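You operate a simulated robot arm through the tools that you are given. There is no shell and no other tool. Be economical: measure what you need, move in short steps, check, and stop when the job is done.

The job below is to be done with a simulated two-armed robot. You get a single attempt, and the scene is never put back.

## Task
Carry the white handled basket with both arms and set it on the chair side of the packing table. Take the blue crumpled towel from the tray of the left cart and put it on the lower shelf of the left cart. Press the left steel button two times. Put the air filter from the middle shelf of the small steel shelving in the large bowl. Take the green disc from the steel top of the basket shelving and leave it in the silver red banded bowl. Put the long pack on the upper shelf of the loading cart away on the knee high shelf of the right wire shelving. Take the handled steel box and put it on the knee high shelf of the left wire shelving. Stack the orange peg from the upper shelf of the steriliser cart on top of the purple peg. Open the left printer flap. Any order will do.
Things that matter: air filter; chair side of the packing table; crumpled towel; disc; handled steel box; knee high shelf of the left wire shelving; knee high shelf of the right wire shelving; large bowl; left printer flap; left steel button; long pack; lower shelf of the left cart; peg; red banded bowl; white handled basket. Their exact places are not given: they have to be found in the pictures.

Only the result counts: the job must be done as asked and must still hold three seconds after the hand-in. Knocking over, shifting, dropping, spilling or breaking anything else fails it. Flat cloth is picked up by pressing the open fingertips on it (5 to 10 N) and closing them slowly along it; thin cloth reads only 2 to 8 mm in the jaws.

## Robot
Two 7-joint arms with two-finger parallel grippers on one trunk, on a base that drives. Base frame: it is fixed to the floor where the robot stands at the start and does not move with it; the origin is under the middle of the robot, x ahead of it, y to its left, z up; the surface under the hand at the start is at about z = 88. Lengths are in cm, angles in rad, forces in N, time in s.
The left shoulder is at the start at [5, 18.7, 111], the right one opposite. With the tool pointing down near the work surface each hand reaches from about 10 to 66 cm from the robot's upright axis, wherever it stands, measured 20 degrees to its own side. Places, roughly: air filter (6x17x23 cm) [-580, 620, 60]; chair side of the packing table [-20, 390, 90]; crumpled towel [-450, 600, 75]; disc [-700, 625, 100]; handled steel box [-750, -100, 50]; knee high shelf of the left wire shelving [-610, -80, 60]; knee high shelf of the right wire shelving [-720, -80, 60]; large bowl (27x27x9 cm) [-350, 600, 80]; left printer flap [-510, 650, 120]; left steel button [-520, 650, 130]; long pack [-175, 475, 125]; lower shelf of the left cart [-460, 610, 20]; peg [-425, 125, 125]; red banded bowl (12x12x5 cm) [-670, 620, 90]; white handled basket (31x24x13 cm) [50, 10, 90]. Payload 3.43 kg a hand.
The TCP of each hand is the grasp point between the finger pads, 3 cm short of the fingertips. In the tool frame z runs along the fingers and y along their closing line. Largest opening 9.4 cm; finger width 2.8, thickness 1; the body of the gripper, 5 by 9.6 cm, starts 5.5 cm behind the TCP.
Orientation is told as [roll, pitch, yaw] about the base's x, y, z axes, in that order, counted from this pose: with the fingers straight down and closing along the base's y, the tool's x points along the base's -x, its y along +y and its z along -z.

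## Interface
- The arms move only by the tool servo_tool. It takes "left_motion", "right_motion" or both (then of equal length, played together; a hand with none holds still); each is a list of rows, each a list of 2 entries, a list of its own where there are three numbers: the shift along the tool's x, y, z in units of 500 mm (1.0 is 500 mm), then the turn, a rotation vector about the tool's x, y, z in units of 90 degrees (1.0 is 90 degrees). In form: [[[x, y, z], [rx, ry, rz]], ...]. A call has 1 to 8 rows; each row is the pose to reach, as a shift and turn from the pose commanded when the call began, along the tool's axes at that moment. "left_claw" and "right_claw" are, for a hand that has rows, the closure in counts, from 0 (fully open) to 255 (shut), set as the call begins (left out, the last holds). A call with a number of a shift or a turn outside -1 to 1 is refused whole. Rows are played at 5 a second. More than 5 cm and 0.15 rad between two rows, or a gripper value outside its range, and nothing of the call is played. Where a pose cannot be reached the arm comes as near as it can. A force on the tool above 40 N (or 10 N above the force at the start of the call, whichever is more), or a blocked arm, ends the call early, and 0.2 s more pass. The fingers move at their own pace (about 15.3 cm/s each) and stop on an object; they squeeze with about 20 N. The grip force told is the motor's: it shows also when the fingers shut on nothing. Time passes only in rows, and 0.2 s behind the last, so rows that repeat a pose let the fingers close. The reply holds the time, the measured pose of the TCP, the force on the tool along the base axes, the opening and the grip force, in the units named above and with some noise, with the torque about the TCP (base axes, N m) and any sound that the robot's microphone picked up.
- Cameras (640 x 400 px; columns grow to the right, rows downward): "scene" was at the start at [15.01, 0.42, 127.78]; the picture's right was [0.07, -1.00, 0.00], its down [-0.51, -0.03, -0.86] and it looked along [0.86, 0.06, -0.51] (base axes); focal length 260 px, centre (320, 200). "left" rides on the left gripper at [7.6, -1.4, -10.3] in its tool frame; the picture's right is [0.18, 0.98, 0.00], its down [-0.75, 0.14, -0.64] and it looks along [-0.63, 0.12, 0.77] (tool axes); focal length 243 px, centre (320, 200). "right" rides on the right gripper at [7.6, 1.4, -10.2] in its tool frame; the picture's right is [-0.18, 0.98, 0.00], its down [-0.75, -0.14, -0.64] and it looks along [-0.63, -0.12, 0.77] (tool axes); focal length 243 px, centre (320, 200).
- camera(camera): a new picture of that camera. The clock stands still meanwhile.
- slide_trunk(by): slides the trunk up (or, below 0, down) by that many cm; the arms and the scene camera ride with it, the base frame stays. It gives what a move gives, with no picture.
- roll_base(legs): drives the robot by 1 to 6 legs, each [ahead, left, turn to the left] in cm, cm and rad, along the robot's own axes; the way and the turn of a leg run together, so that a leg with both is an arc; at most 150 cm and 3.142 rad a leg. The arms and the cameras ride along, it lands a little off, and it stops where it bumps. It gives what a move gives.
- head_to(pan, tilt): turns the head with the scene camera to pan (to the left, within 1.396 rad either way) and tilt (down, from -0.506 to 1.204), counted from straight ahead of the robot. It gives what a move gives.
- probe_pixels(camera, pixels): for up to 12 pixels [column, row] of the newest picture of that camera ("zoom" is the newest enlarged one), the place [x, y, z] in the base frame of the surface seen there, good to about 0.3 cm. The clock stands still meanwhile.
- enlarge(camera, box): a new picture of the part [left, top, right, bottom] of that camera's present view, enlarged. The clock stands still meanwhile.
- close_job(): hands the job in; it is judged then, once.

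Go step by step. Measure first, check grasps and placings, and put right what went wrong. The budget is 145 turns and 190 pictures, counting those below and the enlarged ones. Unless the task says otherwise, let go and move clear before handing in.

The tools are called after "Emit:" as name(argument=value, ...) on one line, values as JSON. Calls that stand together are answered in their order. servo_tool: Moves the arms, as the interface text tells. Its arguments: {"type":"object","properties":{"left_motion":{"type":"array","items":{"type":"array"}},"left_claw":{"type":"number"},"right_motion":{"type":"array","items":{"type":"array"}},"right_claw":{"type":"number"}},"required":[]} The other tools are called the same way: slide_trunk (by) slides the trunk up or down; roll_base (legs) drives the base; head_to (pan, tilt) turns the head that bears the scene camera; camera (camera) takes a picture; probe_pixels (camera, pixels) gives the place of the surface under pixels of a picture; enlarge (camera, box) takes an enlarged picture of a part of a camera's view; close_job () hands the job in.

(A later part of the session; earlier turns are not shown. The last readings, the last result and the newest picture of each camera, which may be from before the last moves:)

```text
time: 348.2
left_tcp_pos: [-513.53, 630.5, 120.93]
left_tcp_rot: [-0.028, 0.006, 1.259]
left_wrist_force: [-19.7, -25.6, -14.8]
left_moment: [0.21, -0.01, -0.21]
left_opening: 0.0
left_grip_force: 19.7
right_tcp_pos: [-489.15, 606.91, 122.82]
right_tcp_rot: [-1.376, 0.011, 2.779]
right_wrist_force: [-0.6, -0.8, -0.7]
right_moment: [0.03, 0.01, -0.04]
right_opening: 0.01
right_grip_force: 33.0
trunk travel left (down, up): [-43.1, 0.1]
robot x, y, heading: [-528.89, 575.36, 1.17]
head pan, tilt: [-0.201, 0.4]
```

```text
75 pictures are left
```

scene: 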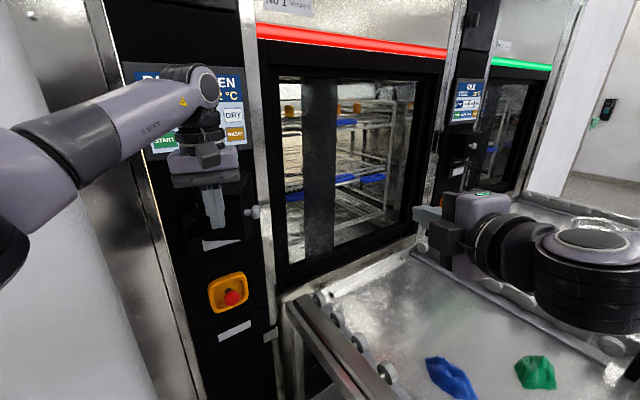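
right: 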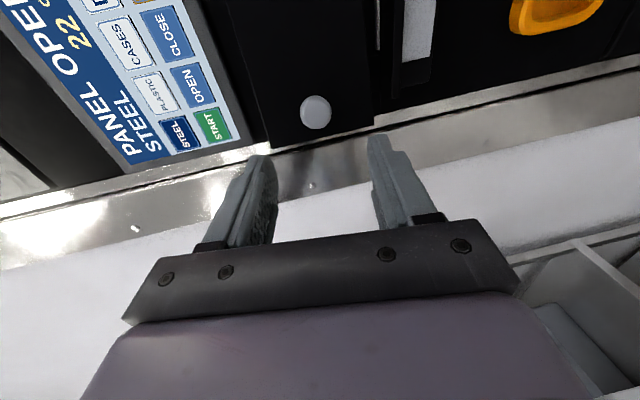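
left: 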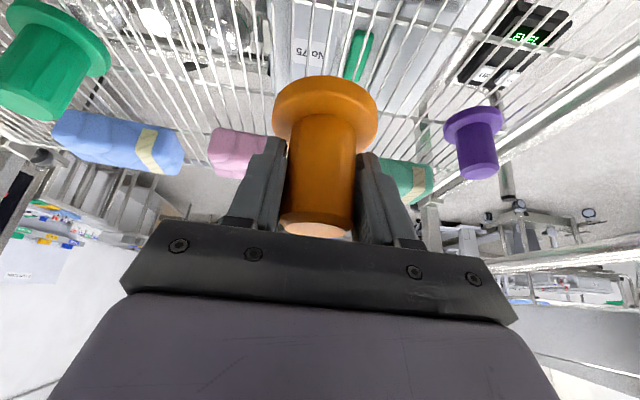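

The flap was pushed further open (knob now at (252,211)). I rotate back, withdraw, reset the right hand, and go in front of the left cart.

Emit:
roll_base(legs=[[0, 0, 0.4], [-62, 0, 0]])

Emit:
servo_tool(right_motion=[[[0, 0, 0], [-0.049, 0.049, 0.058]], [[0, 0, 0], [-0.098, 0.098, 0.117]], [[0, 0, 0], [-0.147, 0.147, 0.175]], [[0, 0, 0], [-0.197, 0.197, 0.234]], [[0, 0, 0], [-0.246, 0.246, 0.292]], [[0, 0, 0], [-0.295, 0.295, 0.351]], [[0, 0, 0], [-0.344, 0.344, 0.409]]], left_motion=[[[0, 0.02, 0], [0, -0.047, 0.008]], [[0, 0.04, 0], [0, -0.094, 0.016]], [[0, 0.06, 0], [0, -0.14, 0.024]], [[0, 0.08, 0], [0, -0.19, 0.032]], [[0, 0.1, 0], [0, -0.24, 0.04]], [[0, 0.12, 0], [0, -0.285, 0.048]], [[0, 0.14, 0], [0, -0.33, 0.057]]], left_claw=0)

Emit:
servo_tool(right_motion=[[[0, 0, 0], [-0.049, 0.049, 0.058]], [[0, 0, 0], [-0.098, 0.098, 0.117]], [[0, 0, 0], [-0.147, 0.147, 0.175]], [[0, 0, 0], [-0.197, 0.197, 0.234]], [[0, 0, 0], [-0.246, 0.246, 0.292]], [[0, 0, 0], [-0.295, 0.295, 0.351]], [[0, 0, 0], [-0.344, 0.344, 0.409]]], right_claw=0)

Emit:
roll_base(legs=[[0, -73, 0]])

Emit:
head_to(pan=0, tilt=0.6)

Emit:
camera(camera="scene")

```text
time: 352.9
left_tcp_pos: [-536.24, 570.92, 120.89]
left_tcp_rot: [-0.026, 0.007, 1.651]
left_wrist_force: [-0.4, 0.4, 0.5]
left_moment: [0.02, -0.02, 0.01]
left_opening: 0.01
left_grip_force: 20.0
right_tcp_pos: [-504.56, 558.53, 122.69]
right_tcp_rot: [-1.371, 0.01, -3.11]
right_wrist_force: [0.3, -0.5, 0.1]
right_moment: [0.01, 0.01, -0.01]
right_opening: 0.0
right_grip_force: 32.6
trunk travel left (down, up): [-43.1, 0.1]
robot x, y, heading: [-529.28, 513.97, 1.562]
head pan, tilt: [-0.201, 0.4]
```

```text
time: 354.5
left_tcp_pos: [-543.25, 570.51, 120.52]
left_tcp_rot: [-0.005, -0.51, 1.571]
left_wrist_force: [0.5, -0.6, 0.2]
left_moment: [0.04, 0.01, 0.01]
left_opening: 9.39
left_grip_force: 0.0
right_tcp_pos: [-504.66, 558.67, 122.65]
right_tcp_rot: [-0.686, -0.275, 2.382]
right_wrist_force: [-0.1, 0.8, 0.1]
right_moment: [-0.04, -0.03, 0.02]
right_opening: 0.0
right_grip_force: 33.2
trunk travel left (down, up): [-43.1, 0.1]
robot x, y, heading: [-529.26, 513.71, 1.563]
head pan, tilt: [-0.201, 0.4]
```

```text
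time: 356.1
left_tcp_pos: [-543.21, 570.56, 120.59]
left_tcp_rot: [-0.006, -0.51, 1.567]
left_wrist_force: [0.7, -0.3, 0.1]
left_moment: [-0.02, 0.02, -0.01]
left_opening: 9.4
left_grip_force: 0.1
right_tcp_pos: [-504.57, 558.53, 122.71]
right_tcp_rot: [-0.007, 0.029, 1.6]
right_wrist_force: [-0.6, -0.7, 0.2]
right_moment: [0.07, 0.01, -0.02]
right_opening: 9.39
right_grip_force: 0.0
trunk travel left (down, up): [-43.1, 0.1]
robot x, y, heading: [-529.21, 513.51, 1.56]
head pan, tilt: [-0.201, 0.4]
```

```text
time: 362.7
left_tcp_pos: [-471.78, 569.7, 120.64]
left_tcp_rot: [-0.005, -0.512, 1.559]
left_wrist_force: [0.6, -0.1, 0.3]
left_moment: [-0.01, -0.01, -0.02]
left_opening: 9.4
left_grip_force: 0.1
right_tcp_pos: [-433.37, 557.31, 122.67]
right_tcp_rot: [-0.009, 0.029, 1.59]
right_wrist_force: [0.6, -0.3, -0.6]
right_moment: [0.02, -0.01, -0.03]
right_opening: 9.43
right_grip_force: 0.0
trunk travel left (down, up): [-43.1, 0.1]
robot x, y, heading: [-458.71, 512.7, 1.549]
head pan, tilt: [-0.201, 0.4]
```

```text
time: 363.4
left_tcp_pos: [-471.86, 569.81, 120.53]
left_tcp_rot: [-0.004, -0.512, 1.556]
left_wrist_force: [-0.6, 1.0, -0.3]
left_moment: [0.0, 0.03, -0.02]
left_opening: 9.38
left_grip_force: 0.0
right_tcp_pos: [-433.26, 557.43, 122.63]
right_tcp_rot: [-0.01, 0.027, 1.59]
right_wrist_force: [-0.5, 0.2, 0.8]
right_moment: [0.01, -0.04, 0.01]
right_opening: 9.42
right_grip_force: 0.0
trunk travel left (down, up): [-43.1, 0.1]
robot x, y, heading: [-458.49, 512.65, 1.546]
head pan, tilt: [0.0, 0.6]
```

```text
74 pictures are left
```

scene: 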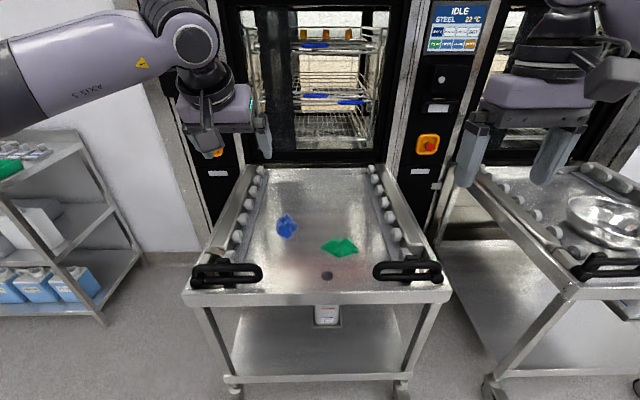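

The blue towel lies at (287,227) in the tray. I measure it, the tray front and lower shelf.

Emit:
enlarge(camera="scene", box=[250, 195, 370, 275])

Emit:
probe_pixels(camera="scene", pixels=[[287, 225], [280, 222], [293, 230], [287, 240], [339, 247], [320, 298], [227, 270], [408, 270], [310, 345], [320, 380], [325, 315], [270, 340]])

```text
5.00 times, centred on (310, 235) of scene
```

zoom: 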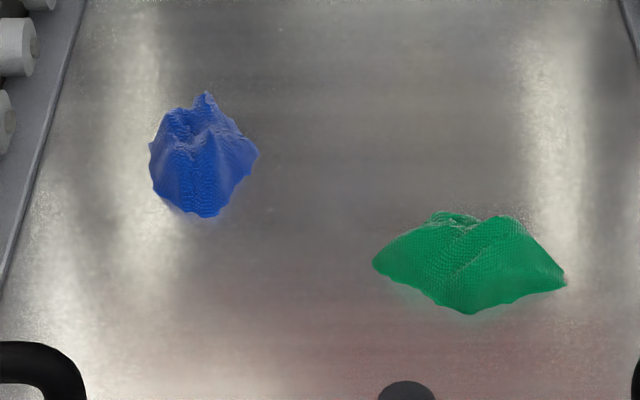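

```text
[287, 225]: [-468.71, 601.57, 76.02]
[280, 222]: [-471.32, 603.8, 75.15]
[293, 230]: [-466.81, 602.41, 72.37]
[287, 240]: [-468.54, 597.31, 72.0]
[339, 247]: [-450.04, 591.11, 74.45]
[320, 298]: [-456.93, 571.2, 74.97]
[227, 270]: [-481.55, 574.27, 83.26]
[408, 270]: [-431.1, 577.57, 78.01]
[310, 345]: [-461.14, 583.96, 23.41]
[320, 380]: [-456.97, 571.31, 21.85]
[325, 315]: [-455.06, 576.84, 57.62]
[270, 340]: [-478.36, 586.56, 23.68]
```

Towel centre (−468.9,601.5), tray z≈72. I lower the trunk 28 cm and drive 20 cm nearer.

Emit:
slide_trunk(by=-28)

Emit:
roll_base(legs=[[20, 0, 0.02]])

```text
time: 366.3
left_tcp_pos: [-471.72, 569.73, 92.52]
left_tcp_rot: [-0.004, -0.511, 1.556]
left_wrist_force: [-0.6, -0.1, 0.4]
left_moment: [0.01, 0.01, -0.02]
left_opening: 9.4
left_grip_force: 0.0
right_tcp_pos: [-433.22, 557.39, 94.7]
right_tcp_rot: [-0.007, 0.027, 1.59]
right_wrist_force: [-0.5, 0.0, -0.5]
right_moment: [0.0, 0.03, -0.03]
right_opening: 9.4
right_grip_force: 0.1
trunk travel left (down, up): [-15.1, 28.1]
robot x, y, heading: [-458.27, 512.77, 1.554]
head pan, tilt: [0.0, 0.6]
```

```text
time: 367.9
left_tcp_pos: [-472.86, 589.29, 92.63]
left_tcp_rot: [-0.005, -0.513, 1.577]
left_wrist_force: [0.1, 0.8, 0.5]
left_moment: [0.03, 0.02, 0.01]
left_opening: 9.38
left_grip_force: 0.0
right_tcp_pos: [-433.94, 577.59, 94.54]
right_tcp_rot: [-0.008, 0.025, 1.613]
right_wrist_force: [0.0, -0.2, -0.3]
right_moment: [-0.01, 0.0, 0.02]
right_opening: 9.4
right_grip_force: 0.0
trunk travel left (down, up): [-15.1, 28.1]
robot x, y, heading: [-458.4, 532.54, 1.577]
head pan, tilt: [0.0, 0.6]
```

Emit:
servo_tool(left_motion=[[[-0.07, -0.027, 0.04], [0, 0, 0]], [[-0.14, -0.053, 0.08], [0, 0, 0]], [[-0.211, -0.08, 0.119], [0, 0, 0]], [[-0.17, -0.08, 0.193], [0, 0, 0]], [[-0.128, -0.08, 0.267], [0, 0, 0]], [[-0.087, -0.08, 0.341], [0, 0, 0]], [[-0.055, -0.08, 0.396], [0, 0, 0]], [[-0.045, -0.08, 0.413], [0, 0, 0]]])

Emit:
servo_tool(left_motion=[[[0, 0, 0], [0, 0, 0]], [[0, 0, 0], [0, 0, 0]], [[0, 0, 0], [0, 0, 0]], [[0, 0, 0], [0, 0, 0]]], left_claw=255)

Emit:
servo_tool(left_motion=[[[-0.03, 0, -0.055], [0, 0, 0]], [[-0.07, 0, -0.125], [0, 0, 0]], [[-0.105, 0, -0.19], [0, 0, 0]], [[-0.1375, 0, -0.244], [0, 0, 0]]])

Emit:
camera(camera="scene")

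```text
time: 369.7
left_tcp_pos: [-468.88, 601.54, 75.66]
left_tcp_rot: [-0.005, -0.512, 1.579]
left_wrist_force: [-0.1, -0.5, 0.2]
left_moment: [0.01, 0.0, -0.06]
left_opening: 9.43
left_grip_force: 0.1
right_tcp_pos: [-433.93, 577.66, 94.56]
right_tcp_rot: [-0.007, 0.028, 1.613]
right_wrist_force: [0.4, -0.7, 1.2]
right_moment: [-0.04, -0.05, 0.03]
right_opening: 9.4
right_grip_force: 0.0
trunk travel left (down, up): [-15.1, 28.1]
robot x, y, heading: [-458.32, 532.66, 1.573]
head pan, tilt: [0.0, 0.6]
```

```text
time: 370.7
left_tcp_pos: [-468.84, 601.47, 75.64]
left_tcp_rot: [-0.006, -0.512, 1.578]
left_wrist_force: [-0.3, -0.3, -0.1]
left_moment: [0.07, 0.02, 0.04]
left_opening: 7.18
left_grip_force: 19.9
right_tcp_pos: [-433.97, 577.73, 94.67]
right_tcp_rot: [-0.009, 0.026, 1.613]
right_wrist_force: [0.3, 1.0, 0.2]
right_moment: [0.03, -0.02, 0.01]
right_opening: 9.41
right_grip_force: 0.0
trunk travel left (down, up): [-15.1, 28.1]
robot x, y, heading: [-458.56, 532.47, 1.571]
head pan, tilt: [0.0, 0.6]
```

```text
time: 371.7
left_tcp_pos: [-468.68, 601.42, 89.83]
left_tcp_rot: [-0.006, -0.513, 1.579]
left_wrist_force: [-0.5, 0.0, -0.7]
left_moment: [-0.04, 0.0, -0.02]
left_opening: 7.17
left_grip_force: 20.2
right_tcp_pos: [-434.11, 577.81, 94.69]
right_tcp_rot: [-0.008, 0.026, 1.611]
right_wrist_force: [-0.2, -0.6, 0.3]
right_moment: [0.01, -0.04, 0.0]
right_opening: 9.42
right_grip_force: 0.1
trunk travel left (down, up): [-15.1, 28.1]
robot x, y, heading: [-458.24, 532.47, 1.571]
head pan, tilt: [0.0, 0.6]
```

```text
72 pictures are left
```

scene: 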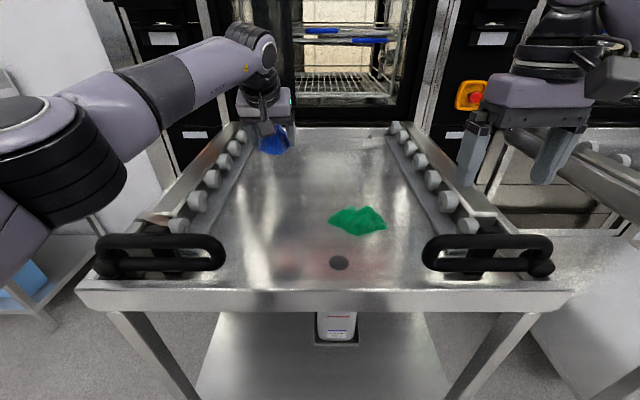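

The towel is in hand. I back out, lower trunk and arm in front of the cart (raising the right hand clear), aiming at the lower shelf.

Emit:
roll_base(legs=[[-46, 0, 0], [0, 8, 0]])

Emit:
slide_trunk(by=-15)

Emit:
servo_tool(left_motion=[[[0.0685, 0, 0.0648], [0, 0, 0]], [[0.137, 0, 0.1296], [0, 0, 0]], [[0.2055, 0, 0.1944], [0, 0, 0]], [[0.274, 0, 0.2592], [0, 0, 0]], [[0.3425, 0, 0.324], [0, 0, 0]]], right_motion=[[[0.03, 0, -0.08], [0, 0, 0]], [[0.06, 0, -0.16], [0, 0, 0]], [[0.09, 0, -0.24], [0, 0, 0]], [[0.12, 0, -0.32], [0, 0, 0]], [[0.15, 0, -0.4], [0, 0, 0]]])

Emit:
servo_tool(left_motion=[[[0.0685, 0, 0.0648], [0, 0, 0]], [[0.137, 0, 0.1296], [0, 0, 0]], [[0.2055, 0, 0.1944], [0, 0, 0]], [[0.274, 0, 0.2592], [0, 0, 0]], [[0.3425, 0, 0.324], [0, 0, 0]]])

Emit:
camera(camera="scene")

```text
time: 375.4
left_tcp_pos: [-476.5, 556.03, 89.8]
left_tcp_rot: [-0.006, -0.512, 1.578]
left_wrist_force: [0.0, 0.2, -1.7]
left_moment: [-0.01, 0.0, 0.02]
left_opening: 7.18
left_grip_force: 19.7
right_tcp_pos: [-441.66, 532.49, 94.56]
right_tcp_rot: [-0.007, 0.025, 1.612]
right_wrist_force: [0.1, -0.9, 0.2]
right_moment: [-0.03, -0.02, 0.02]
right_opening: 9.39
right_grip_force: 0.0
trunk travel left (down, up): [-15.1, 28.1]
robot x, y, heading: [-465.92, 487.18, 1.576]
head pan, tilt: [0.0, 0.6]
```

```text
time: 377.1
left_tcp_pos: [-476.44, 555.98, 74.73]
left_tcp_rot: [-0.005, -0.511, 1.576]
left_wrist_force: [0.5, -0.1, -2.7]
left_moment: [-0.02, 0.0, -0.02]
left_opening: 7.16
left_grip_force: 20.0
right_tcp_pos: [-441.7, 532.38, 79.7]
right_tcp_rot: [-0.007, 0.027, 1.613]
right_wrist_force: [0.2, 0.2, -0.2]
right_moment: [0.01, -0.02, -0.01]
right_opening: 9.4
right_grip_force: 0.1
trunk travel left (down, up): [-0.1, 43.1]
robot x, y, heading: [-466.3, 487.24, 1.573]
head pan, tilt: [0.0, 0.6]
```

```text
time: 378.3
left_tcp_pos: [-476.13, 549.06, 52.25]
left_tcp_rot: [-0.006, -0.51, 1.582]
left_wrist_force: [-0.5, 0.2, -0.8]
left_moment: [-0.03, -0.01, -0.01]
left_opening: 7.13
left_grip_force: 20.0
right_tcp_pos: [-441.66, 525.23, 100.07]
right_tcp_rot: [-0.008, 0.023, 1.613]
right_wrist_force: [0.8, 0.0, 0.0]
right_moment: [-0.02, 0.03, 0.03]
right_opening: 9.39
right_grip_force: 0.0
trunk travel left (down, up): [-0.1, 43.1]
robot x, y, heading: [-465.53, 486.84, 1.573]
head pan, tilt: [0.0, 0.6]
```

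```text
time: 379.5
left_tcp_pos: [-476.2, 541.9, 29.75]
left_tcp_rot: [-0.004, -0.513, 1.577]
left_wrist_force: [0.5, -0.4, -0.7]
left_moment: [-0.06, -0.03, 0.01]
left_opening: 7.14
left_grip_force: 19.8
right_tcp_pos: [-441.7, 525.33, 99.92]
right_tcp_rot: [-0.009, 0.026, 1.612]
right_wrist_force: [0.3, 0.9, 0.3]
right_moment: [-0.01, -0.04, 0.02]
right_opening: 9.39
right_grip_force: 0.0
trunk travel left (down, up): [-0.1, 43.1]
robot x, y, heading: [-466.07, 487.46, 1.575]
head pan, tilt: [0.0, 0.6]
```

```text
71 pictures are left
```

scene: 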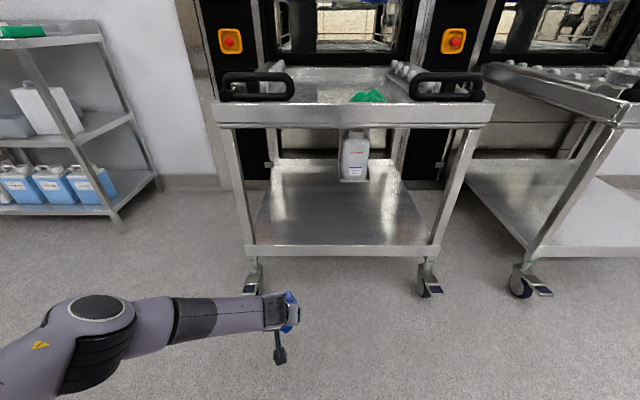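

The low arm is lined up. I shift right 7 cm (leg clearance), drive in 42 cm, and check.

Emit:
roll_base(legs=[[0, -7.5, 0], [42, 0, 0]])

Emit:
camera(camera="scene")

Emit:
camera(camera="left")

```text
time: 382.1
left_tcp_pos: [-469.25, 562.12, 28.74]
left_tcp_rot: [0.001, -0.483, 1.587]
left_wrist_force: [-0.4, -0.2, -1.3]
left_moment: [-0.06, 0.01, 0.04]
left_opening: 7.28
left_grip_force: 19.6
right_tcp_pos: [-434.58, 546.73, 99.97]
right_tcp_rot: [-0.009, 0.027, 1.616]
right_wrist_force: [-0.2, 0.4, -0.2]
right_moment: [0.01, 0.02, -0.01]
right_opening: 9.42
right_grip_force: 0.0
trunk travel left (down, up): [-0.1, 43.1]
robot x, y, heading: [-458.45, 508.39, 1.576]
head pan, tilt: [0.0, 0.6]
stopped in leg 2: the force on the tool passed its limit at 70 N (the readings are from after the stop); the commanded pose is now the measured one
```

```text
70 pictures are left
```

scene: 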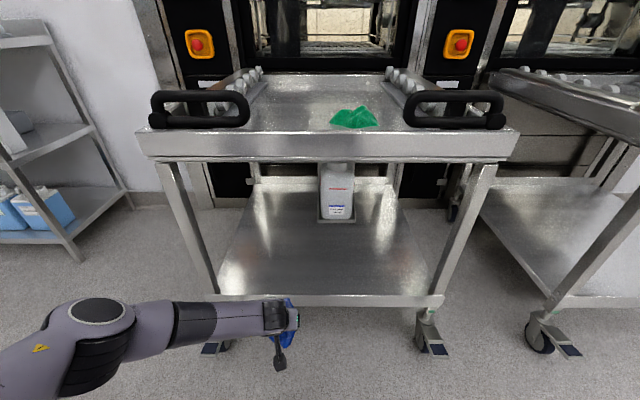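

```text
69 pictures are left
```

left: 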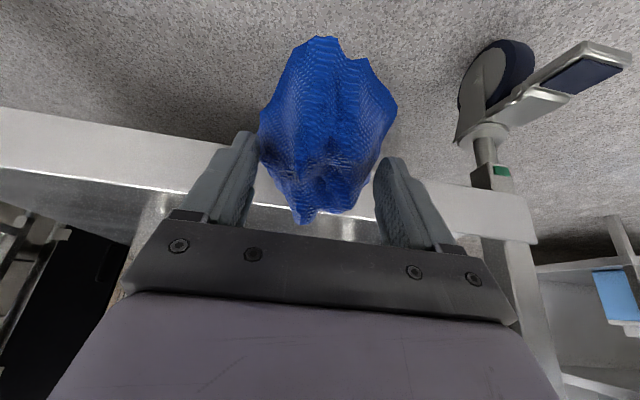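

The towel/hand touched the shelf's front lip. I back 4 cm, raise the hand 8 cm, and probe the lip and the cart.

Emit:
probe_pixels(camera="scene", pixels=[[340, 296], [340, 302], [340, 285], [340, 270], [330, 150], [200, 122], [350, 118], [180, 200]])

Emit:
roll_base(legs=[[-4, 0, 0]])

Emit:
servo_tool(left_motion=[[[-0.03, 0, -0.055], [0, 0, 0]], [[-0.055, 0, -0.105], [0, 0, 0]], [[-0.078, 0, -0.14], [0, 0, 0]], [[-0.078, 0, -0.14], [0, 0, 0]]])

Emit:
camera(camera="scene")

```text
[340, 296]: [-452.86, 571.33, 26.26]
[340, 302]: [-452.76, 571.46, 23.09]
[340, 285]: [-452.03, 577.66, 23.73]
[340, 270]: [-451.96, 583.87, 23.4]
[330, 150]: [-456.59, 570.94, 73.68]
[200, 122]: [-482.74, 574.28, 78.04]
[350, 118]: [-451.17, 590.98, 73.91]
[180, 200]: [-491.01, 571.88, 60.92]
```

```text
time: 383.0
left_tcp_pos: [-469.24, 558.11, 28.67]
left_tcp_rot: [0.0, -0.487, 1.589]
left_wrist_force: [0.2, -0.2, -1.2]
left_moment: [-0.02, -0.01, 0.0]
left_opening: 7.28
left_grip_force: 19.9
right_tcp_pos: [-434.44, 542.67, 99.85]
right_tcp_rot: [-0.009, 0.027, 1.615]
right_wrist_force: [0.5, -0.1, 0.3]
right_moment: [0.01, -0.01, -0.01]
right_opening: 9.4
right_grip_force: 0.2
trunk travel left (down, up): [-0.1, 43.1]
robot x, y, heading: [-458.43, 504.44, 1.579]
head pan, tilt: [0.0, 0.6]
```

```text
time: 384.0
left_tcp_pos: [-469.24, 558.36, 36.71]
left_tcp_rot: [0.0, -0.484, 1.589]
left_wrist_force: [-0.2, 0.2, -1.4]
left_moment: [0.02, 0.0, -0.01]
left_opening: 7.27
left_grip_force: 20.5
right_tcp_pos: [-434.49, 542.76, 100.01]
right_tcp_rot: [-0.009, 0.025, 1.616]
right_wrist_force: [0.0, 0.4, -0.3]
right_moment: [0.01, -0.01, -0.04]
right_opening: 9.41
right_grip_force: 0.1
trunk travel left (down, up): [-0.1, 43.1]
robot x, y, heading: [-458.51, 504.58, 1.582]
head pan, tilt: [0.0, 0.6]
```

```text
68 pictures are left
```

scene: 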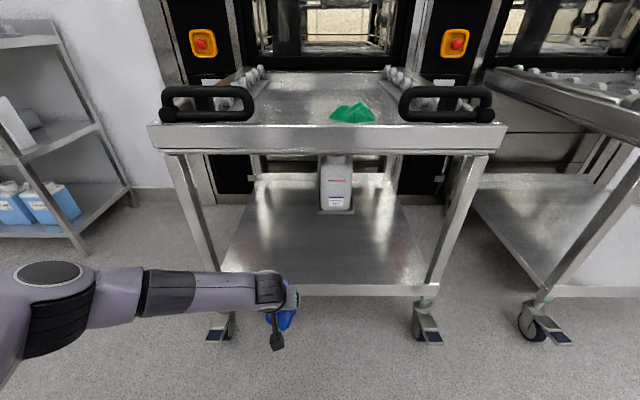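

Emit:
probe_pixels(camera="scene", pixels=[[265, 280], [230, 285], [190, 285], [150, 285], [110, 290], [60, 275], [30, 290], [200, 275], [285, 318]])

```text
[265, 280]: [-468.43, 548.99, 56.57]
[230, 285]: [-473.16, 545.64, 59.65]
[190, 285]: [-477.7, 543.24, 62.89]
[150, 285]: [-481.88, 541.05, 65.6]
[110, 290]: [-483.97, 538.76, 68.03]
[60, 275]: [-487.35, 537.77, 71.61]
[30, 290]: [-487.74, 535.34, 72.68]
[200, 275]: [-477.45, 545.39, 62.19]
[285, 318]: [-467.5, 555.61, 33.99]
```

The forearm stays below the tray and clear of the leg. I drive in 22 cm, lower 7 cm, release, rise and back out.

Emit:
roll_base(legs=[[22, 0, 0]])

Emit:
servo_tool(left_motion=[[[0.03, 0, 0.055], [0, 0, 0]], [[0.055, 0, 0.105], [0, 0, 0]], [[0.066, 0, 0.124], [0, 0, 0]]])

Emit:
servo_tool(left_motion=[[[0, 0, 0], [0, 0, 0]], [[0, 0, 0], [0, 0, 0]], [[-0.03, 0, -0.055], [0, 0, 0]], [[-0.066, 0, -0.124], [0, 0, 0]]], left_claw=0)

Emit:
roll_base(legs=[[-50, 0, 0]])

Emit:
camera(camera="scene")

```text
time: 385.7
left_tcp_pos: [-468.96, 580.4, 36.76]
left_tcp_rot: [0.001, -0.484, 1.582]
left_wrist_force: [0.4, 0.4, -1.6]
left_moment: [-0.03, 0.01, 0.01]
left_opening: 7.25
left_grip_force: 20.1
right_tcp_pos: [-434.47, 564.67, 99.92]
right_tcp_rot: [-0.009, 0.025, 1.611]
right_wrist_force: [-0.3, 0.1, -0.4]
right_moment: [0.02, 0.02, 0.01]
right_opening: 9.39
right_grip_force: 0.0
trunk travel left (down, up): [-0.1, 43.1]
robot x, y, heading: [-458.92, 526.49, 1.572]
head pan, tilt: [0.0, 0.6]
```

```text
time: 386.5
left_tcp_pos: [-469.21, 580.31, 29.78]
left_tcp_rot: [-0.001, -0.486, 1.583]
left_wrist_force: [-0.2, -0.1, -1.8]
left_moment: [-0.05, 0.02, 0.04]
left_opening: 7.25
left_grip_force: 20.3
right_tcp_pos: [-434.35, 564.61, 99.92]
right_tcp_rot: [-0.009, 0.024, 1.611]
right_wrist_force: [-0.5, 0.1, 0.4]
right_moment: [-0.01, -0.04, 0.02]
right_opening: 9.4
right_grip_force: 0.1
trunk travel left (down, up): [-0.1, 43.1]
robot x, y, heading: [-458.4, 526.42, 1.563]
head pan, tilt: [0.0, 0.6]
```

```text
time: 387.5
left_tcp_pos: [-469.27, 580.25, 36.93]
left_tcp_rot: [0.0, -0.487, 1.584]
left_wrist_force: [0.5, 0.0, 0.7]
left_moment: [0.03, -0.01, 0.01]
left_opening: 9.39
left_grip_force: 0.1
right_tcp_pos: [-434.36, 564.67, 99.85]
right_tcp_rot: [-0.008, 0.024, 1.611]
right_wrist_force: [-1.1, -0.7, -0.1]
right_moment: [0.01, 0.0, 0.0]
right_opening: 9.41
right_grip_force: 0.1
trunk travel left (down, up): [-0.1, 43.1]
robot x, y, heading: [-458.63, 526.38, 1.572]
head pan, tilt: [0.0, 0.6]
```

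```text
time: 390.4
left_tcp_pos: [-469.4, 530.32, 36.86]
left_tcp_rot: [-0.001, -0.486, 1.593]
left_wrist_force: [0.6, -0.9, 0.6]
left_moment: [0.02, -0.01, 0.01]
left_opening: 9.4
left_grip_force: 0.0
right_tcp_pos: [-434.4, 514.96, 99.88]
right_tcp_rot: [-0.01, 0.025, 1.622]
right_wrist_force: [0.7, -0.1, 0.7]
right_moment: [0.0, 0.0, -0.03]
right_opening: 9.41
right_grip_force: 0.0
trunk travel left (down, up): [-0.1, 43.1]
robot x, y, heading: [-458.35, 476.47, 1.587]
head pan, tilt: [0.0, 0.6]
```

```text
67 pictures are left
```

scene: 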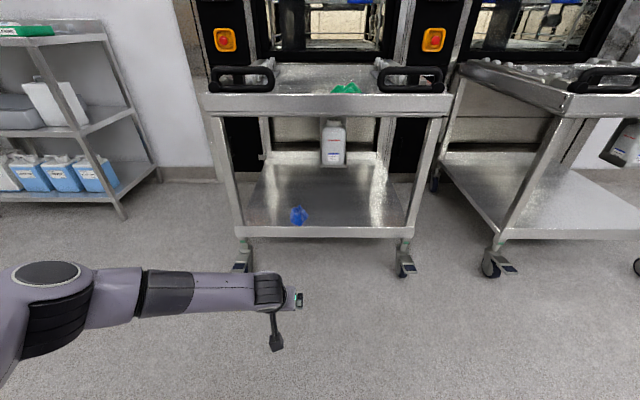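

The towel lies on the lower shelf. Next the air filter: I move in front of the small steel shelving and look.

Emit:
slide_trunk(by=20)

Emit:
roll_base(legs=[[10, 118, -0.016]])

Emit:
head_to(pan=0, tilt=0.5)

Emit:
camera(camera="scene")

```text
time: 392.6
left_tcp_pos: [-469.34, 530.28, 56.83]
left_tcp_rot: [-0.001, -0.486, 1.593]
left_wrist_force: [0.0, -0.4, -0.9]
left_moment: [0.02, 0.0, 0.0]
left_opening: 9.39
left_grip_force: 0.0
right_tcp_pos: [-434.34, 515.01, 119.97]
right_tcp_rot: [-0.008, 0.026, 1.621]
right_wrist_force: [0.1, 1.0, -0.4]
right_moment: [-0.02, 0.0, -0.05]
right_opening: 9.4
right_grip_force: 0.1
trunk travel left (down, up): [-20.1, 23.1]
robot x, y, heading: [-458.56, 476.91, 1.583]
head pan, tilt: [0.0, 0.6]
```

```text
time: 403.0
left_tcp_pos: [-584.7, 539.54, 56.78]
left_tcp_rot: [-0.001, -0.486, 1.582]
left_wrist_force: [0.2, 0.1, 0.4]
left_moment: [-0.01, 0.01, -0.01]
left_opening: 9.4
left_grip_force: 0.0
right_tcp_pos: [-549.87, 523.95, 119.89]
right_tcp_rot: [-0.008, 0.026, 1.61]
right_wrist_force: [0.3, 1.5, 0.1]
right_moment: [0.01, -0.02, 0.0]
right_opening: 9.38
right_grip_force: 0.0
trunk travel left (down, up): [-20.1, 23.1]
robot x, y, heading: [-574.16, 485.81, 1.574]
head pan, tilt: [0.0, 0.6]
```

```text
time: 403.7
left_tcp_pos: [-584.57, 539.52, 56.83]
left_tcp_rot: [0.0, -0.484, 1.583]
left_wrist_force: [-0.5, 0.3, 0.0]
left_moment: [0.02, 0.0, 0.0]
left_opening: 9.39
left_grip_force: 0.1
right_tcp_pos: [-549.87, 523.89, 119.97]
right_tcp_rot: [-0.009, 0.025, 1.611]
right_wrist_force: [-0.3, -0.8, 0.3]
right_moment: [0.01, 0.02, 0.0]
right_opening: 9.42
right_grip_force: 0.0
trunk travel left (down, up): [-20.1, 23.1]
robot x, y, heading: [-573.89, 485.91, 1.572]
head pan, tilt: [0.0, 0.499]
```

```text
66 pictures are left
```

scene: 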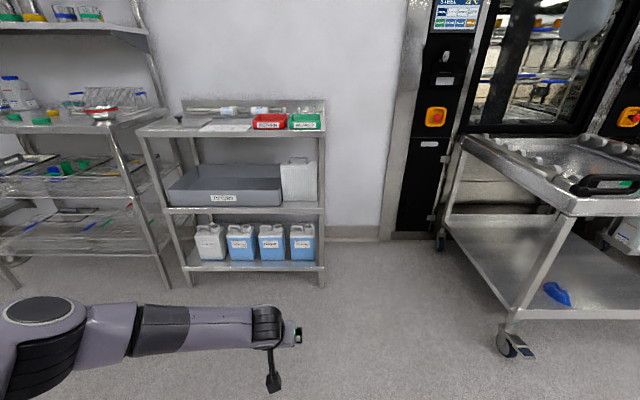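

The filter stands at (298,183) on the middle shelf; the basket shelving with red-banded bowl (105,110) and green disc (40,120) is at left. I enlarge both and probe.

Emit:
enlarge(camera="scene", box=[240, 100, 340, 220])

Emit:
probe_pixels(camera="scene", pixels=[[285, 167], [313, 167], [298, 165], [286, 200], [315, 198], [298, 185], [300, 209], [300, 135], [285, 185], [322, 215], [300, 160], [250, 200]])

Emit:
enlarge(camera="scene", box=[0, 70, 180, 180])

Emit:
probe_pixels(camera="scene", pixels=[[42, 121], [38, 119], [47, 122], [102, 108], [85, 108], [119, 108], [102, 118], [60, 125], [130, 125], [20, 126], [100, 104], [75, 100]])

```text
3.33 times, centred on (290, 160) of scene
```

zoom: 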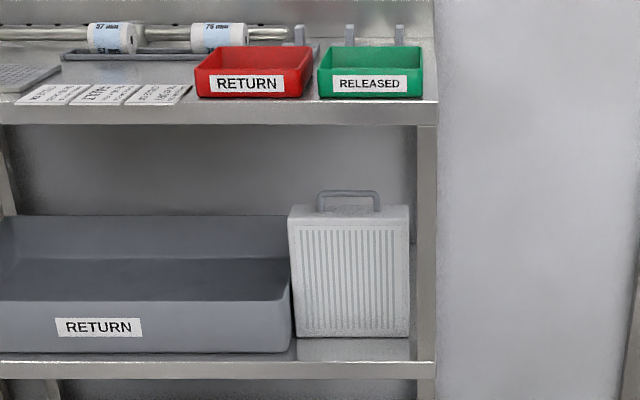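

```text
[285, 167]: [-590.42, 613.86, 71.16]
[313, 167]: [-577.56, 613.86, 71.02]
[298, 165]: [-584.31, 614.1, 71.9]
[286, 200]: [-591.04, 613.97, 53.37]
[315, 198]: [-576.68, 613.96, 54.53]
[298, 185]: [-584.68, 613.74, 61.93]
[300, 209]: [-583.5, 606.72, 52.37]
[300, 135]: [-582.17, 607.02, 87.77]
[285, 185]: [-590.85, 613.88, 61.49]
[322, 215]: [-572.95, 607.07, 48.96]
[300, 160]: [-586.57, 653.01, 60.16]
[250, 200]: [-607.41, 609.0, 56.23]
```

```text
3.56 times, centred on (90, 125) of scene
```

zoom: 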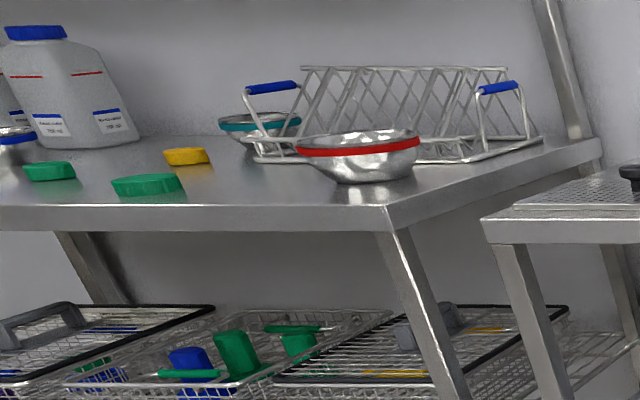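

```text
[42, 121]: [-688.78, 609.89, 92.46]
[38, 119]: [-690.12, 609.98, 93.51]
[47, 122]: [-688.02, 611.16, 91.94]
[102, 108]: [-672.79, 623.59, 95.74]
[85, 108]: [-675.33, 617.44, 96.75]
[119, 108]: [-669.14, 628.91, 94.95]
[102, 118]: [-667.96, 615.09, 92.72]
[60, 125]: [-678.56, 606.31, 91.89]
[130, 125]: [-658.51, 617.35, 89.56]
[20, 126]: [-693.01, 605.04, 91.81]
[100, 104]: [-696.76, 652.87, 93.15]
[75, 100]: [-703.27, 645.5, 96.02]
```

Filter: x −591…−576, front y 613.9, z 52–72 with a top handle bar (≈z 76) at x≈−584. I turn the left hand to point forward with vertical closing, raise it, and approach the handle.

Emit:
servo_tool(left_motion=[[[0, 0, 0], [-0.0325, -0.0325, 0.066]], [[0, 0, 0], [-0.065, -0.065, 0.132]], [[0, 0, 0], [-0.0975, -0.0975, 0.198]], [[0, 0, 0], [-0.13, -0.13, 0.264]], [[0, 0, 0], [-0.1625, -0.1625, 0.33]], [[0, 0, 0], [-0.195, -0.195, 0.396]], [[0, 0, 0], [-0.2275, -0.2275, 0.4615]]])

Emit:
servo_tool(left_motion=[[[0, 0, 0], [-0.0325, -0.0325, 0.066]], [[0, 0, 0], [-0.065, -0.065, 0.132]], [[0, 0, 0], [-0.0975, -0.0975, 0.198]], [[0, 0, 0], [-0.13, -0.13, 0.264]], [[0, 0, 0], [-0.1625, -0.1625, 0.33]], [[0, 0, 0], [-0.195, -0.195, 0.396]], [[0, 0, 0], [-0.2275, -0.2275, 0.4615]]], left_claw=120)

Emit:
slide_trunk(by=19)

Emit:
roll_base(legs=[[45, 0, 0]])

Emit:
camera(camera="left")

Emit:
camera(camera="scene")

```text
time: 405.3
left_tcp_pos: [-584.67, 539.58, 56.79]
left_tcp_rot: [0.848, -0.514, 0.658]
left_wrist_force: [0.2, 0.8, -0.3]
left_moment: [0.05, -0.04, 0.0]
left_opening: 9.39
left_grip_force: 0.0
right_tcp_pos: [-549.95, 524.0, 119.78]
right_tcp_rot: [-0.01, 0.026, 1.612]
right_wrist_force: [0.2, -0.2, 0.1]
right_moment: [0.03, 0.0, 0.01]
right_opening: 9.42
right_grip_force: 0.0
trunk travel left (down, up): [-20.1, 23.1]
robot x, y, heading: [-573.88, 485.8, 1.568]
head pan, tilt: [0.0, 0.499]
```

```text
time: 406.9
left_tcp_pos: [-576.22, 540.07, 64.66]
left_tcp_rot: [1.35, 0.015, 0.07]
left_wrist_force: [-0.3, 1.2, -0.1]
left_moment: [-0.04, -0.01, 0.02]
left_opening: 4.98
left_grip_force: 0.0
left hand out of reach, approached as far as the arm can: row 4, 5, 6, 7
right_tcp_pos: [-549.93, 523.87, 120.02]
right_tcp_rot: [-0.008, 0.024, 1.611]
right_wrist_force: [-0.9, -0.3, -0.6]
right_moment: [0.01, 0.03, -0.01]
right_opening: 9.39
right_grip_force: 0.0
trunk travel left (down, up): [-20.1, 23.1]
robot x, y, heading: [-574.28, 485.76, 1.571]
head pan, tilt: [0.0, 0.499]
```

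```text
time: 409.0
left_tcp_pos: [-576.31, 540.11, 83.65]
left_tcp_rot: [1.351, 0.013, 0.07]
left_wrist_force: [0.1, -0.2, -0.6]
left_moment: [-0.02, -0.01, 0.0]
left_opening: 4.98
left_grip_force: 0.0
right_tcp_pos: [-549.83, 523.84, 138.97]
right_tcp_rot: [-0.008, 0.025, 1.61]
right_wrist_force: [0.0, -0.2, -0.4]
right_moment: [0.0, -0.01, -0.02]
right_opening: 9.41
right_grip_force: 0.2
trunk travel left (down, up): [-39.1, 4.1]
robot x, y, heading: [-574.01, 485.8, 1.57]
head pan, tilt: [0.0, 0.499]
```

```text
time: 411.7
left_tcp_pos: [-575.95, 585.7, 83.61]
left_tcp_rot: [1.351, 0.009, 0.064]
left_wrist_force: [-0.1, -0.1, 0.0]
left_moment: [0.02, -0.02, 0.0]
left_opening: 4.95
left_grip_force: 0.2
right_tcp_pos: [-549.58, 569.41, 138.92]
right_tcp_rot: [-0.008, 0.027, 1.605]
right_wrist_force: [0.0, 0.4, 0.3]
right_moment: [-0.06, 0.0, 0.03]
right_opening: 9.39
right_grip_force: 0.1
trunk travel left (down, up): [-39.1, 4.1]
robot x, y, heading: [-573.99, 531.36, 1.566]
head pan, tilt: [0.0, 0.499]
```

```text
63 pictures are left
```

left: 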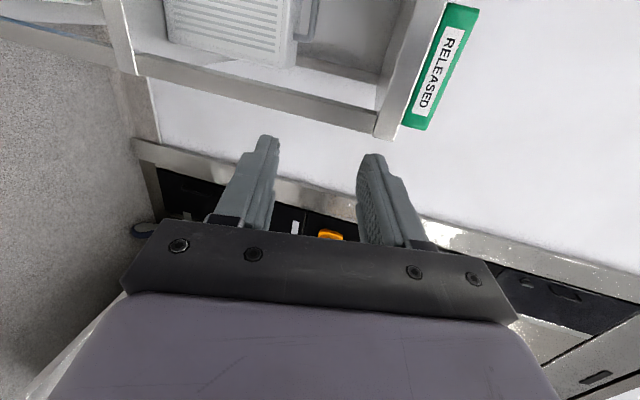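

```text
62 pictures are left
```

scene: 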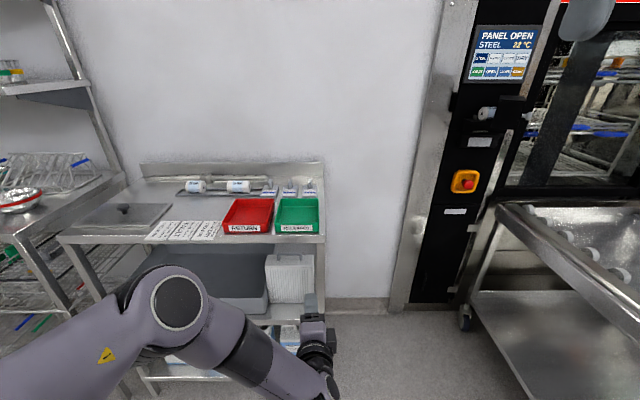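

The flap shows wide open at (490,110). The left hand points forward; I probe the filter's handle in the left picture.

Emit:
probe_pixels(camera="left", pixels=[[305, 15], [310, 25], [302, 38], [297, 20], [290, 40], [240, 55], [312, 10], [318, 10], [180, 40], [330, 95]])

Emit:
enlarge(camera="left", box=[150, 0, 450, 140])

```text
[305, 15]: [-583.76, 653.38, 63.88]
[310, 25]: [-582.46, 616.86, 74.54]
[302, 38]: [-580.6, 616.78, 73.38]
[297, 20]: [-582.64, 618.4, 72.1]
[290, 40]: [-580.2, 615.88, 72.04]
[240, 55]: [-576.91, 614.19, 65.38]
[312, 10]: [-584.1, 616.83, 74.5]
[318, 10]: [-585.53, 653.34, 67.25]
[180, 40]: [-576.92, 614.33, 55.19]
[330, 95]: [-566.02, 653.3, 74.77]
```

```text
2.13 times, centred on (300, 70) of left
```

zoom: 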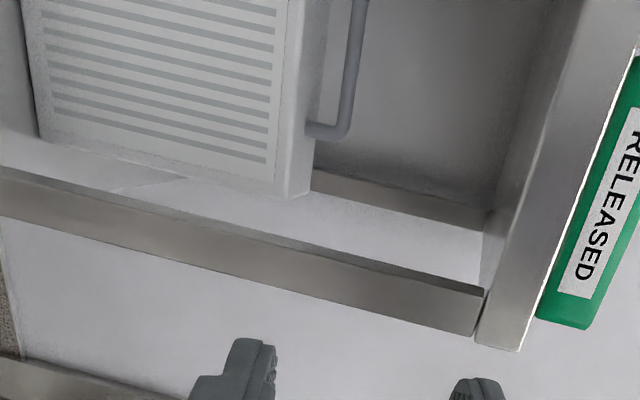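

Handle bar: y≈617.2, z≈74.5, x −588…−580, 2 cm above the body top. I bring the hand to 15 cm in front of it with a 2.4 cm opening and verify.

Emit:
servo_tool(left_motion=[[[0.029, -0.019, 0.065], [0, 0, 0]], [[0.058, -0.038, 0.13], [0, 0, 0]], [[0.087, -0.056, 0.194], [0, 0, 0]], [[0.116, -0.075, 0.259], [0, 0, 0]], [[0.145, -0.094, 0.324], [0, 0, 0]], [[0.145, -0.094, 0.324], [0, 0, 0]]], left_claw=190)

Emit:
enlarge(camera="left", box=[200, 0, 440, 250])

```text
time: 413.1
left_tcp_pos: [-579.29, 598.78, 80.74]
left_tcp_rot: [1.318, 0.02, 0.096]
left_wrist_force: [0.9, 0.8, 0.2]
left_moment: [-0.02, 0.01, 0.0]
left_opening: 2.41
left_grip_force: 0.0
left hand out of reach, approached as far as the arm can: row 1, 2, 3, 4, 5, 6
right_tcp_pos: [-549.54, 569.4, 138.92]
right_tcp_rot: [-0.008, 0.024, 1.607]
right_wrist_force: [-0.3, 0.3, -0.1]
right_moment: [0.0, 0.0, 0.03]
right_opening: 9.4
right_grip_force: 0.1
trunk travel left (down, up): [-39.1, 4.1]
robot x, y, heading: [-574.19, 531.78, 1.568]
head pan, tilt: [0.0, 0.499]
```

```text
1.60 times, centred on (320, 125) of left
```

zoom: 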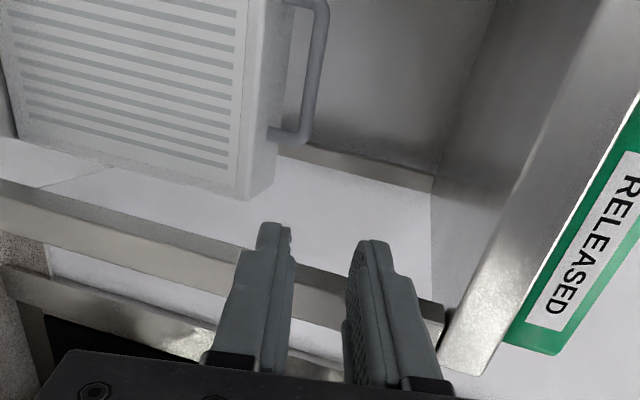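

The arm is at its reach limit, so I use trunk and base: down 5 cm, left 4.7, forward 16.3.

Emit:
slide_trunk(by=-5)

Emit:
roll_base(legs=[[0, 4.7, 0], [16.3, 0, 0]])

Emit:
enlarge(camera="left", box=[200, 0, 440, 250])

Emit:
probe_pixels(camera="scene", pixels=[[30, 198]])

```text
time: 414.1
left_tcp_pos: [-579.25, 598.63, 75.55]
left_tcp_rot: [1.316, 0.018, 0.096]
left_wrist_force: [-0.2, -0.2, 0.5]
left_moment: [0.0, 0.02, 0.0]
left_opening: 2.4
left_grip_force: 0.2
right_tcp_pos: [-549.6, 569.43, 133.91]
right_tcp_rot: [-0.008, 0.025, 1.607]
right_wrist_force: [1.5, -0.1, 0.0]
right_moment: [0.0, 0.02, 0.05]
right_opening: 9.41
right_grip_force: 0.1
trunk travel left (down, up): [-34.1, 9.1]
robot x, y, heading: [-573.97, 531.43, 1.57]
head pan, tilt: [0.0, 0.499]
```

```text
time: 416.2
left_tcp_pos: [-584.15, 614.6, 75.6]
left_tcp_rot: [1.314, 0.018, 0.1]
left_wrist_force: [0.4, -0.1, -0.7]
left_moment: [0.01, 0.0, 0.02]
left_opening: 2.41
left_grip_force: 0.1
right_tcp_pos: [-554.25, 585.45, 133.92]
right_tcp_rot: [-0.01, 0.025, 1.61]
right_wrist_force: [-0.8, -0.2, -0.5]
right_moment: [-0.03, -0.01, 0.0]
right_opening: 9.38
right_grip_force: 0.1
trunk travel left (down, up): [-34.1, 9.1]
robot x, y, heading: [-579.18, 547.54, 1.57]
head pan, tilt: [0.0, 0.499]
```

```text
1.60 times, centred on (320, 125) of left
```

zoom: 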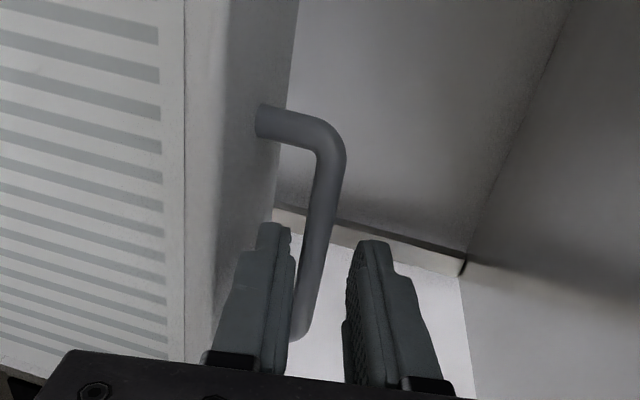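

```text
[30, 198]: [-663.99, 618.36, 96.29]
```

The bar lies between the fingers. I close, lift by the trunk 3 cm, and draw the filter out.

Emit:
servo_tool(left_motion=[[[0, 0, 0], [0, 0, 0]], [[0, 0, 0], [0, 0, 0]], [[0, 0, 0], [0, 0, 0]], [[0, 0, 0], [0, 0, 0]]], left_claw=255)

Emit:
slide_trunk(by=2.5)

Emit:
camera(camera="scene")

```text
time: 417.2
left_tcp_pos: [-584.07, 614.62, 75.56]
left_tcp_rot: [1.314, 0.019, 0.102]
left_wrist_force: [-0.1, 0.1, 1.3]
left_moment: [-0.07, -0.02, 0.01]
left_opening: 0.93
left_grip_force: 20.0
right_tcp_pos: [-554.25, 585.47, 134.01]
right_tcp_rot: [-0.009, 0.026, 1.607]
right_wrist_force: [0.4, -0.7, -0.7]
right_moment: [0.01, -0.01, 0.02]
right_opening: 9.42
right_grip_force: 0.0
trunk travel left (down, up): [-34.1, 9.1]
robot x, y, heading: [-578.68, 547.61, 1.57]
head pan, tilt: [0.0, 0.499]
```

```text
time: 417.9
left_tcp_pos: [-584.21, 614.64, 78.17]
left_tcp_rot: [1.315, 0.018, 0.099]
left_wrist_force: [-0.9, 0.1, -4.3]
left_moment: [-0.06, 0.04, 0.01]
left_opening: 0.97
left_grip_force: 20.0
right_tcp_pos: [-554.36, 585.59, 136.47]
right_tcp_rot: [-0.008, 0.026, 1.609]
right_wrist_force: [-0.2, -0.2, 0.2]
right_moment: [-0.01, 0.03, 0.05]
right_opening: 9.39
right_grip_force: 0.0
trunk travel left (down, up): [-36.6, 6.6]
robot x, y, heading: [-578.45, 547.37, 1.57]
head pan, tilt: [0.0, 0.499]
```

```text
58 pictures are left
```

scene: 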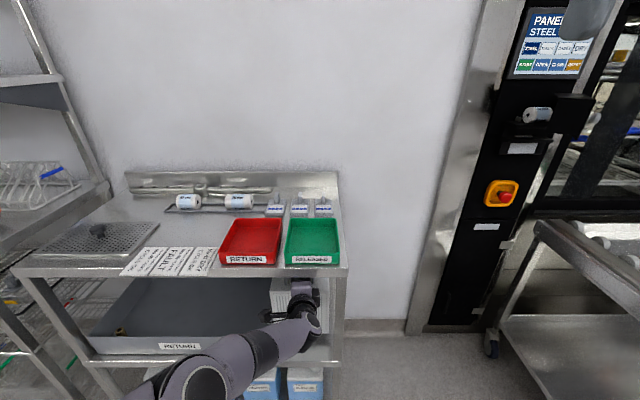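

The filter hangs free (4.3 N). I back out, raise it, and drive over to the right cart with the large bowl.

Emit:
roll_base(legs=[[-65, 0, 0]])

Emit:
slide_trunk(by=6.5)

Emit:
servo_tool(left_motion=[[[0, 0.09, -0.023], [0, 0, 0]], [[0, 0.18, -0.046], [0, 0, 0]], [[0, 0.27, -0.069], [0, 0, 0]], [[0, 0.36, -0.092], [0, 0, 0]], [[0, 0.44, -0.115], [0, 0, 0]], [[0, 0.52, -0.135], [0, 0, 0]], [[0, 0.6, -0.155], [0, 0, 0]], [[0, 0.6, -0.155], [0, 0, 0]]])

Emit:
roll_base(legs=[[0, -118, 0], [0, -112, 0]])

Emit:
head_to(pan=0, tilt=0.6)

Emit:
camera(camera="scene")

```text
time: 421.5
left_tcp_pos: [-583.95, 548.7, 78.11]
left_tcp_rot: [1.316, 0.02, 0.091]
left_wrist_force: [0.0, -0.7, -2.9]
left_moment: [-0.08, 0.02, 0.01]
left_opening: 0.97
left_grip_force: 19.9
right_tcp_pos: [-554.39, 519.28, 136.53]
right_tcp_rot: [-0.01, 0.025, 1.598]
right_wrist_force: [1.0, 0.2, -0.3]
right_moment: [0.02, 0.01, 0.03]
right_opening: 9.39
right_grip_force: 0.0
trunk travel left (down, up): [-36.6, 6.6]
robot x, y, heading: [-579.44, 481.86, 1.562]
head pan, tilt: [0.0, 0.499]
```

```text
time: 422.6
left_tcp_pos: [-583.97, 548.75, 84.54]
left_tcp_rot: [1.316, 0.019, 0.091]
left_wrist_force: [0.6, 0.2, -3.8]
left_moment: [-0.09, -0.02, 0.02]
left_opening: 0.97
left_grip_force: 20.0
right_tcp_pos: [-554.36, 519.46, 142.86]
right_tcp_rot: [-0.01, 0.026, 1.601]
right_wrist_force: [-0.8, -0.6, 0.7]
right_moment: [0.0, -0.02, 0.01]
right_opening: 9.41
right_grip_force: 0.1
trunk travel left (down, up): [-43.1, 0.1]
robot x, y, heading: [-578.95, 481.44, 1.564]
head pan, tilt: [0.0, 0.499]
```

```text
time: 424.4
left_tcp_pos: [-583.32, 549.11, 115.54]
left_tcp_rot: [1.313, 0.019, 0.091]
left_wrist_force: [-0.2, -0.3, -4.0]
left_moment: [-0.09, -0.02, 0.01]
left_opening: 0.95
left_grip_force: 20.3
right_tcp_pos: [-554.32, 519.37, 142.94]
right_tcp_rot: [-0.009, 0.027, 1.601]
right_wrist_force: [-0.2, 1.0, -0.2]
right_moment: [-0.02, 0.02, 0.01]
right_opening: 9.4
right_grip_force: 0.1
trunk travel left (down, up): [-43.1, 0.1]
robot x, y, heading: [-579.38, 481.76, 1.559]
head pan, tilt: [0.0, 0.499]
```

```text
time: 444.9
left_tcp_pos: [-350.31, 544.11, 115.46]
left_tcp_rot: [1.316, 0.02, 0.085]
left_wrist_force: [0.1, 0.1, -3.4]
left_moment: [-0.09, 0.02, 0.01]
left_opening: 0.96
left_grip_force: 19.9
right_tcp_pos: [-321.47, 514.22, 142.81]
right_tcp_rot: [-0.008, 0.027, 1.594]
right_wrist_force: [0.2, 0.1, -0.6]
right_moment: [0.0, -0.02, 0.02]
right_opening: 9.41
right_grip_force: 0.0
trunk travel left (down, up): [-43.1, 0.1]
robot x, y, heading: [-346.72, 476.66, 1.554]
head pan, tilt: [0.0, 0.499]
```

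```text
time: 445.6
left_tcp_pos: [-350.36, 544.11, 115.46]
left_tcp_rot: [1.315, 0.019, 0.084]
left_wrist_force: [-0.5, 0.0, -4.2]
left_moment: [-0.07, -0.01, 0.04]
left_opening: 0.97
left_grip_force: 20.0
right_tcp_pos: [-321.41, 514.38, 142.95]
right_tcp_rot: [-0.009, 0.025, 1.595]
right_wrist_force: [0.5, 0.0, -0.2]
right_moment: [0.01, -0.04, 0.01]
right_opening: 9.39
right_grip_force: 0.0
trunk travel left (down, up): [-43.1, 0.1]
robot x, y, heading: [-346.44, 476.71, 1.55]
head pan, tilt: [0.0, 0.6]
```

```text
57 pictures are left
```

scene: 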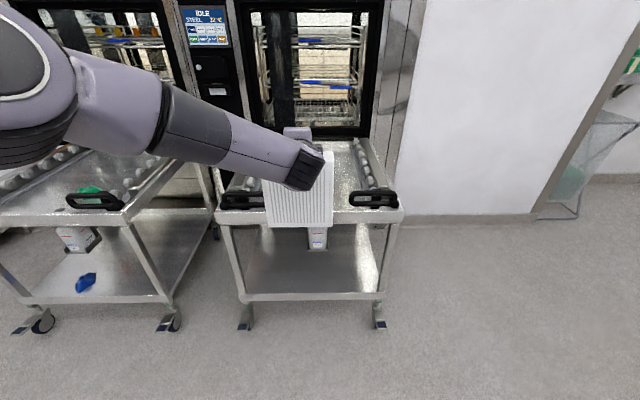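

The bowl is hidden behind the filter; I look through the right and left cameras.

Emit:
camera(camera="right")

Emit:
camera(camera="left")

```text
56 pictures are left
```

right: 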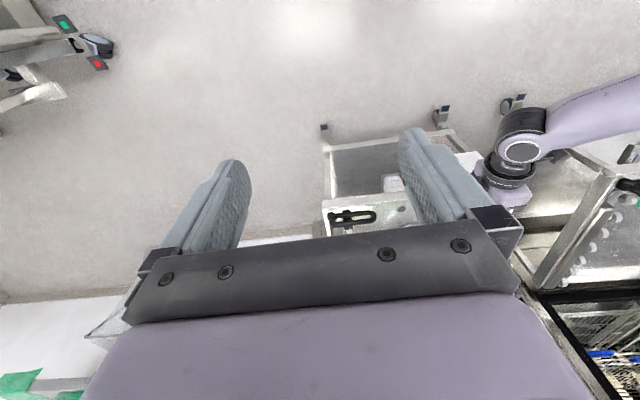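

```text
55 pictures are left
```

left: 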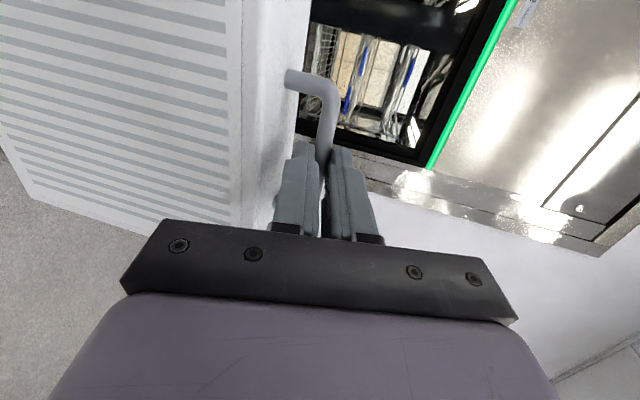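

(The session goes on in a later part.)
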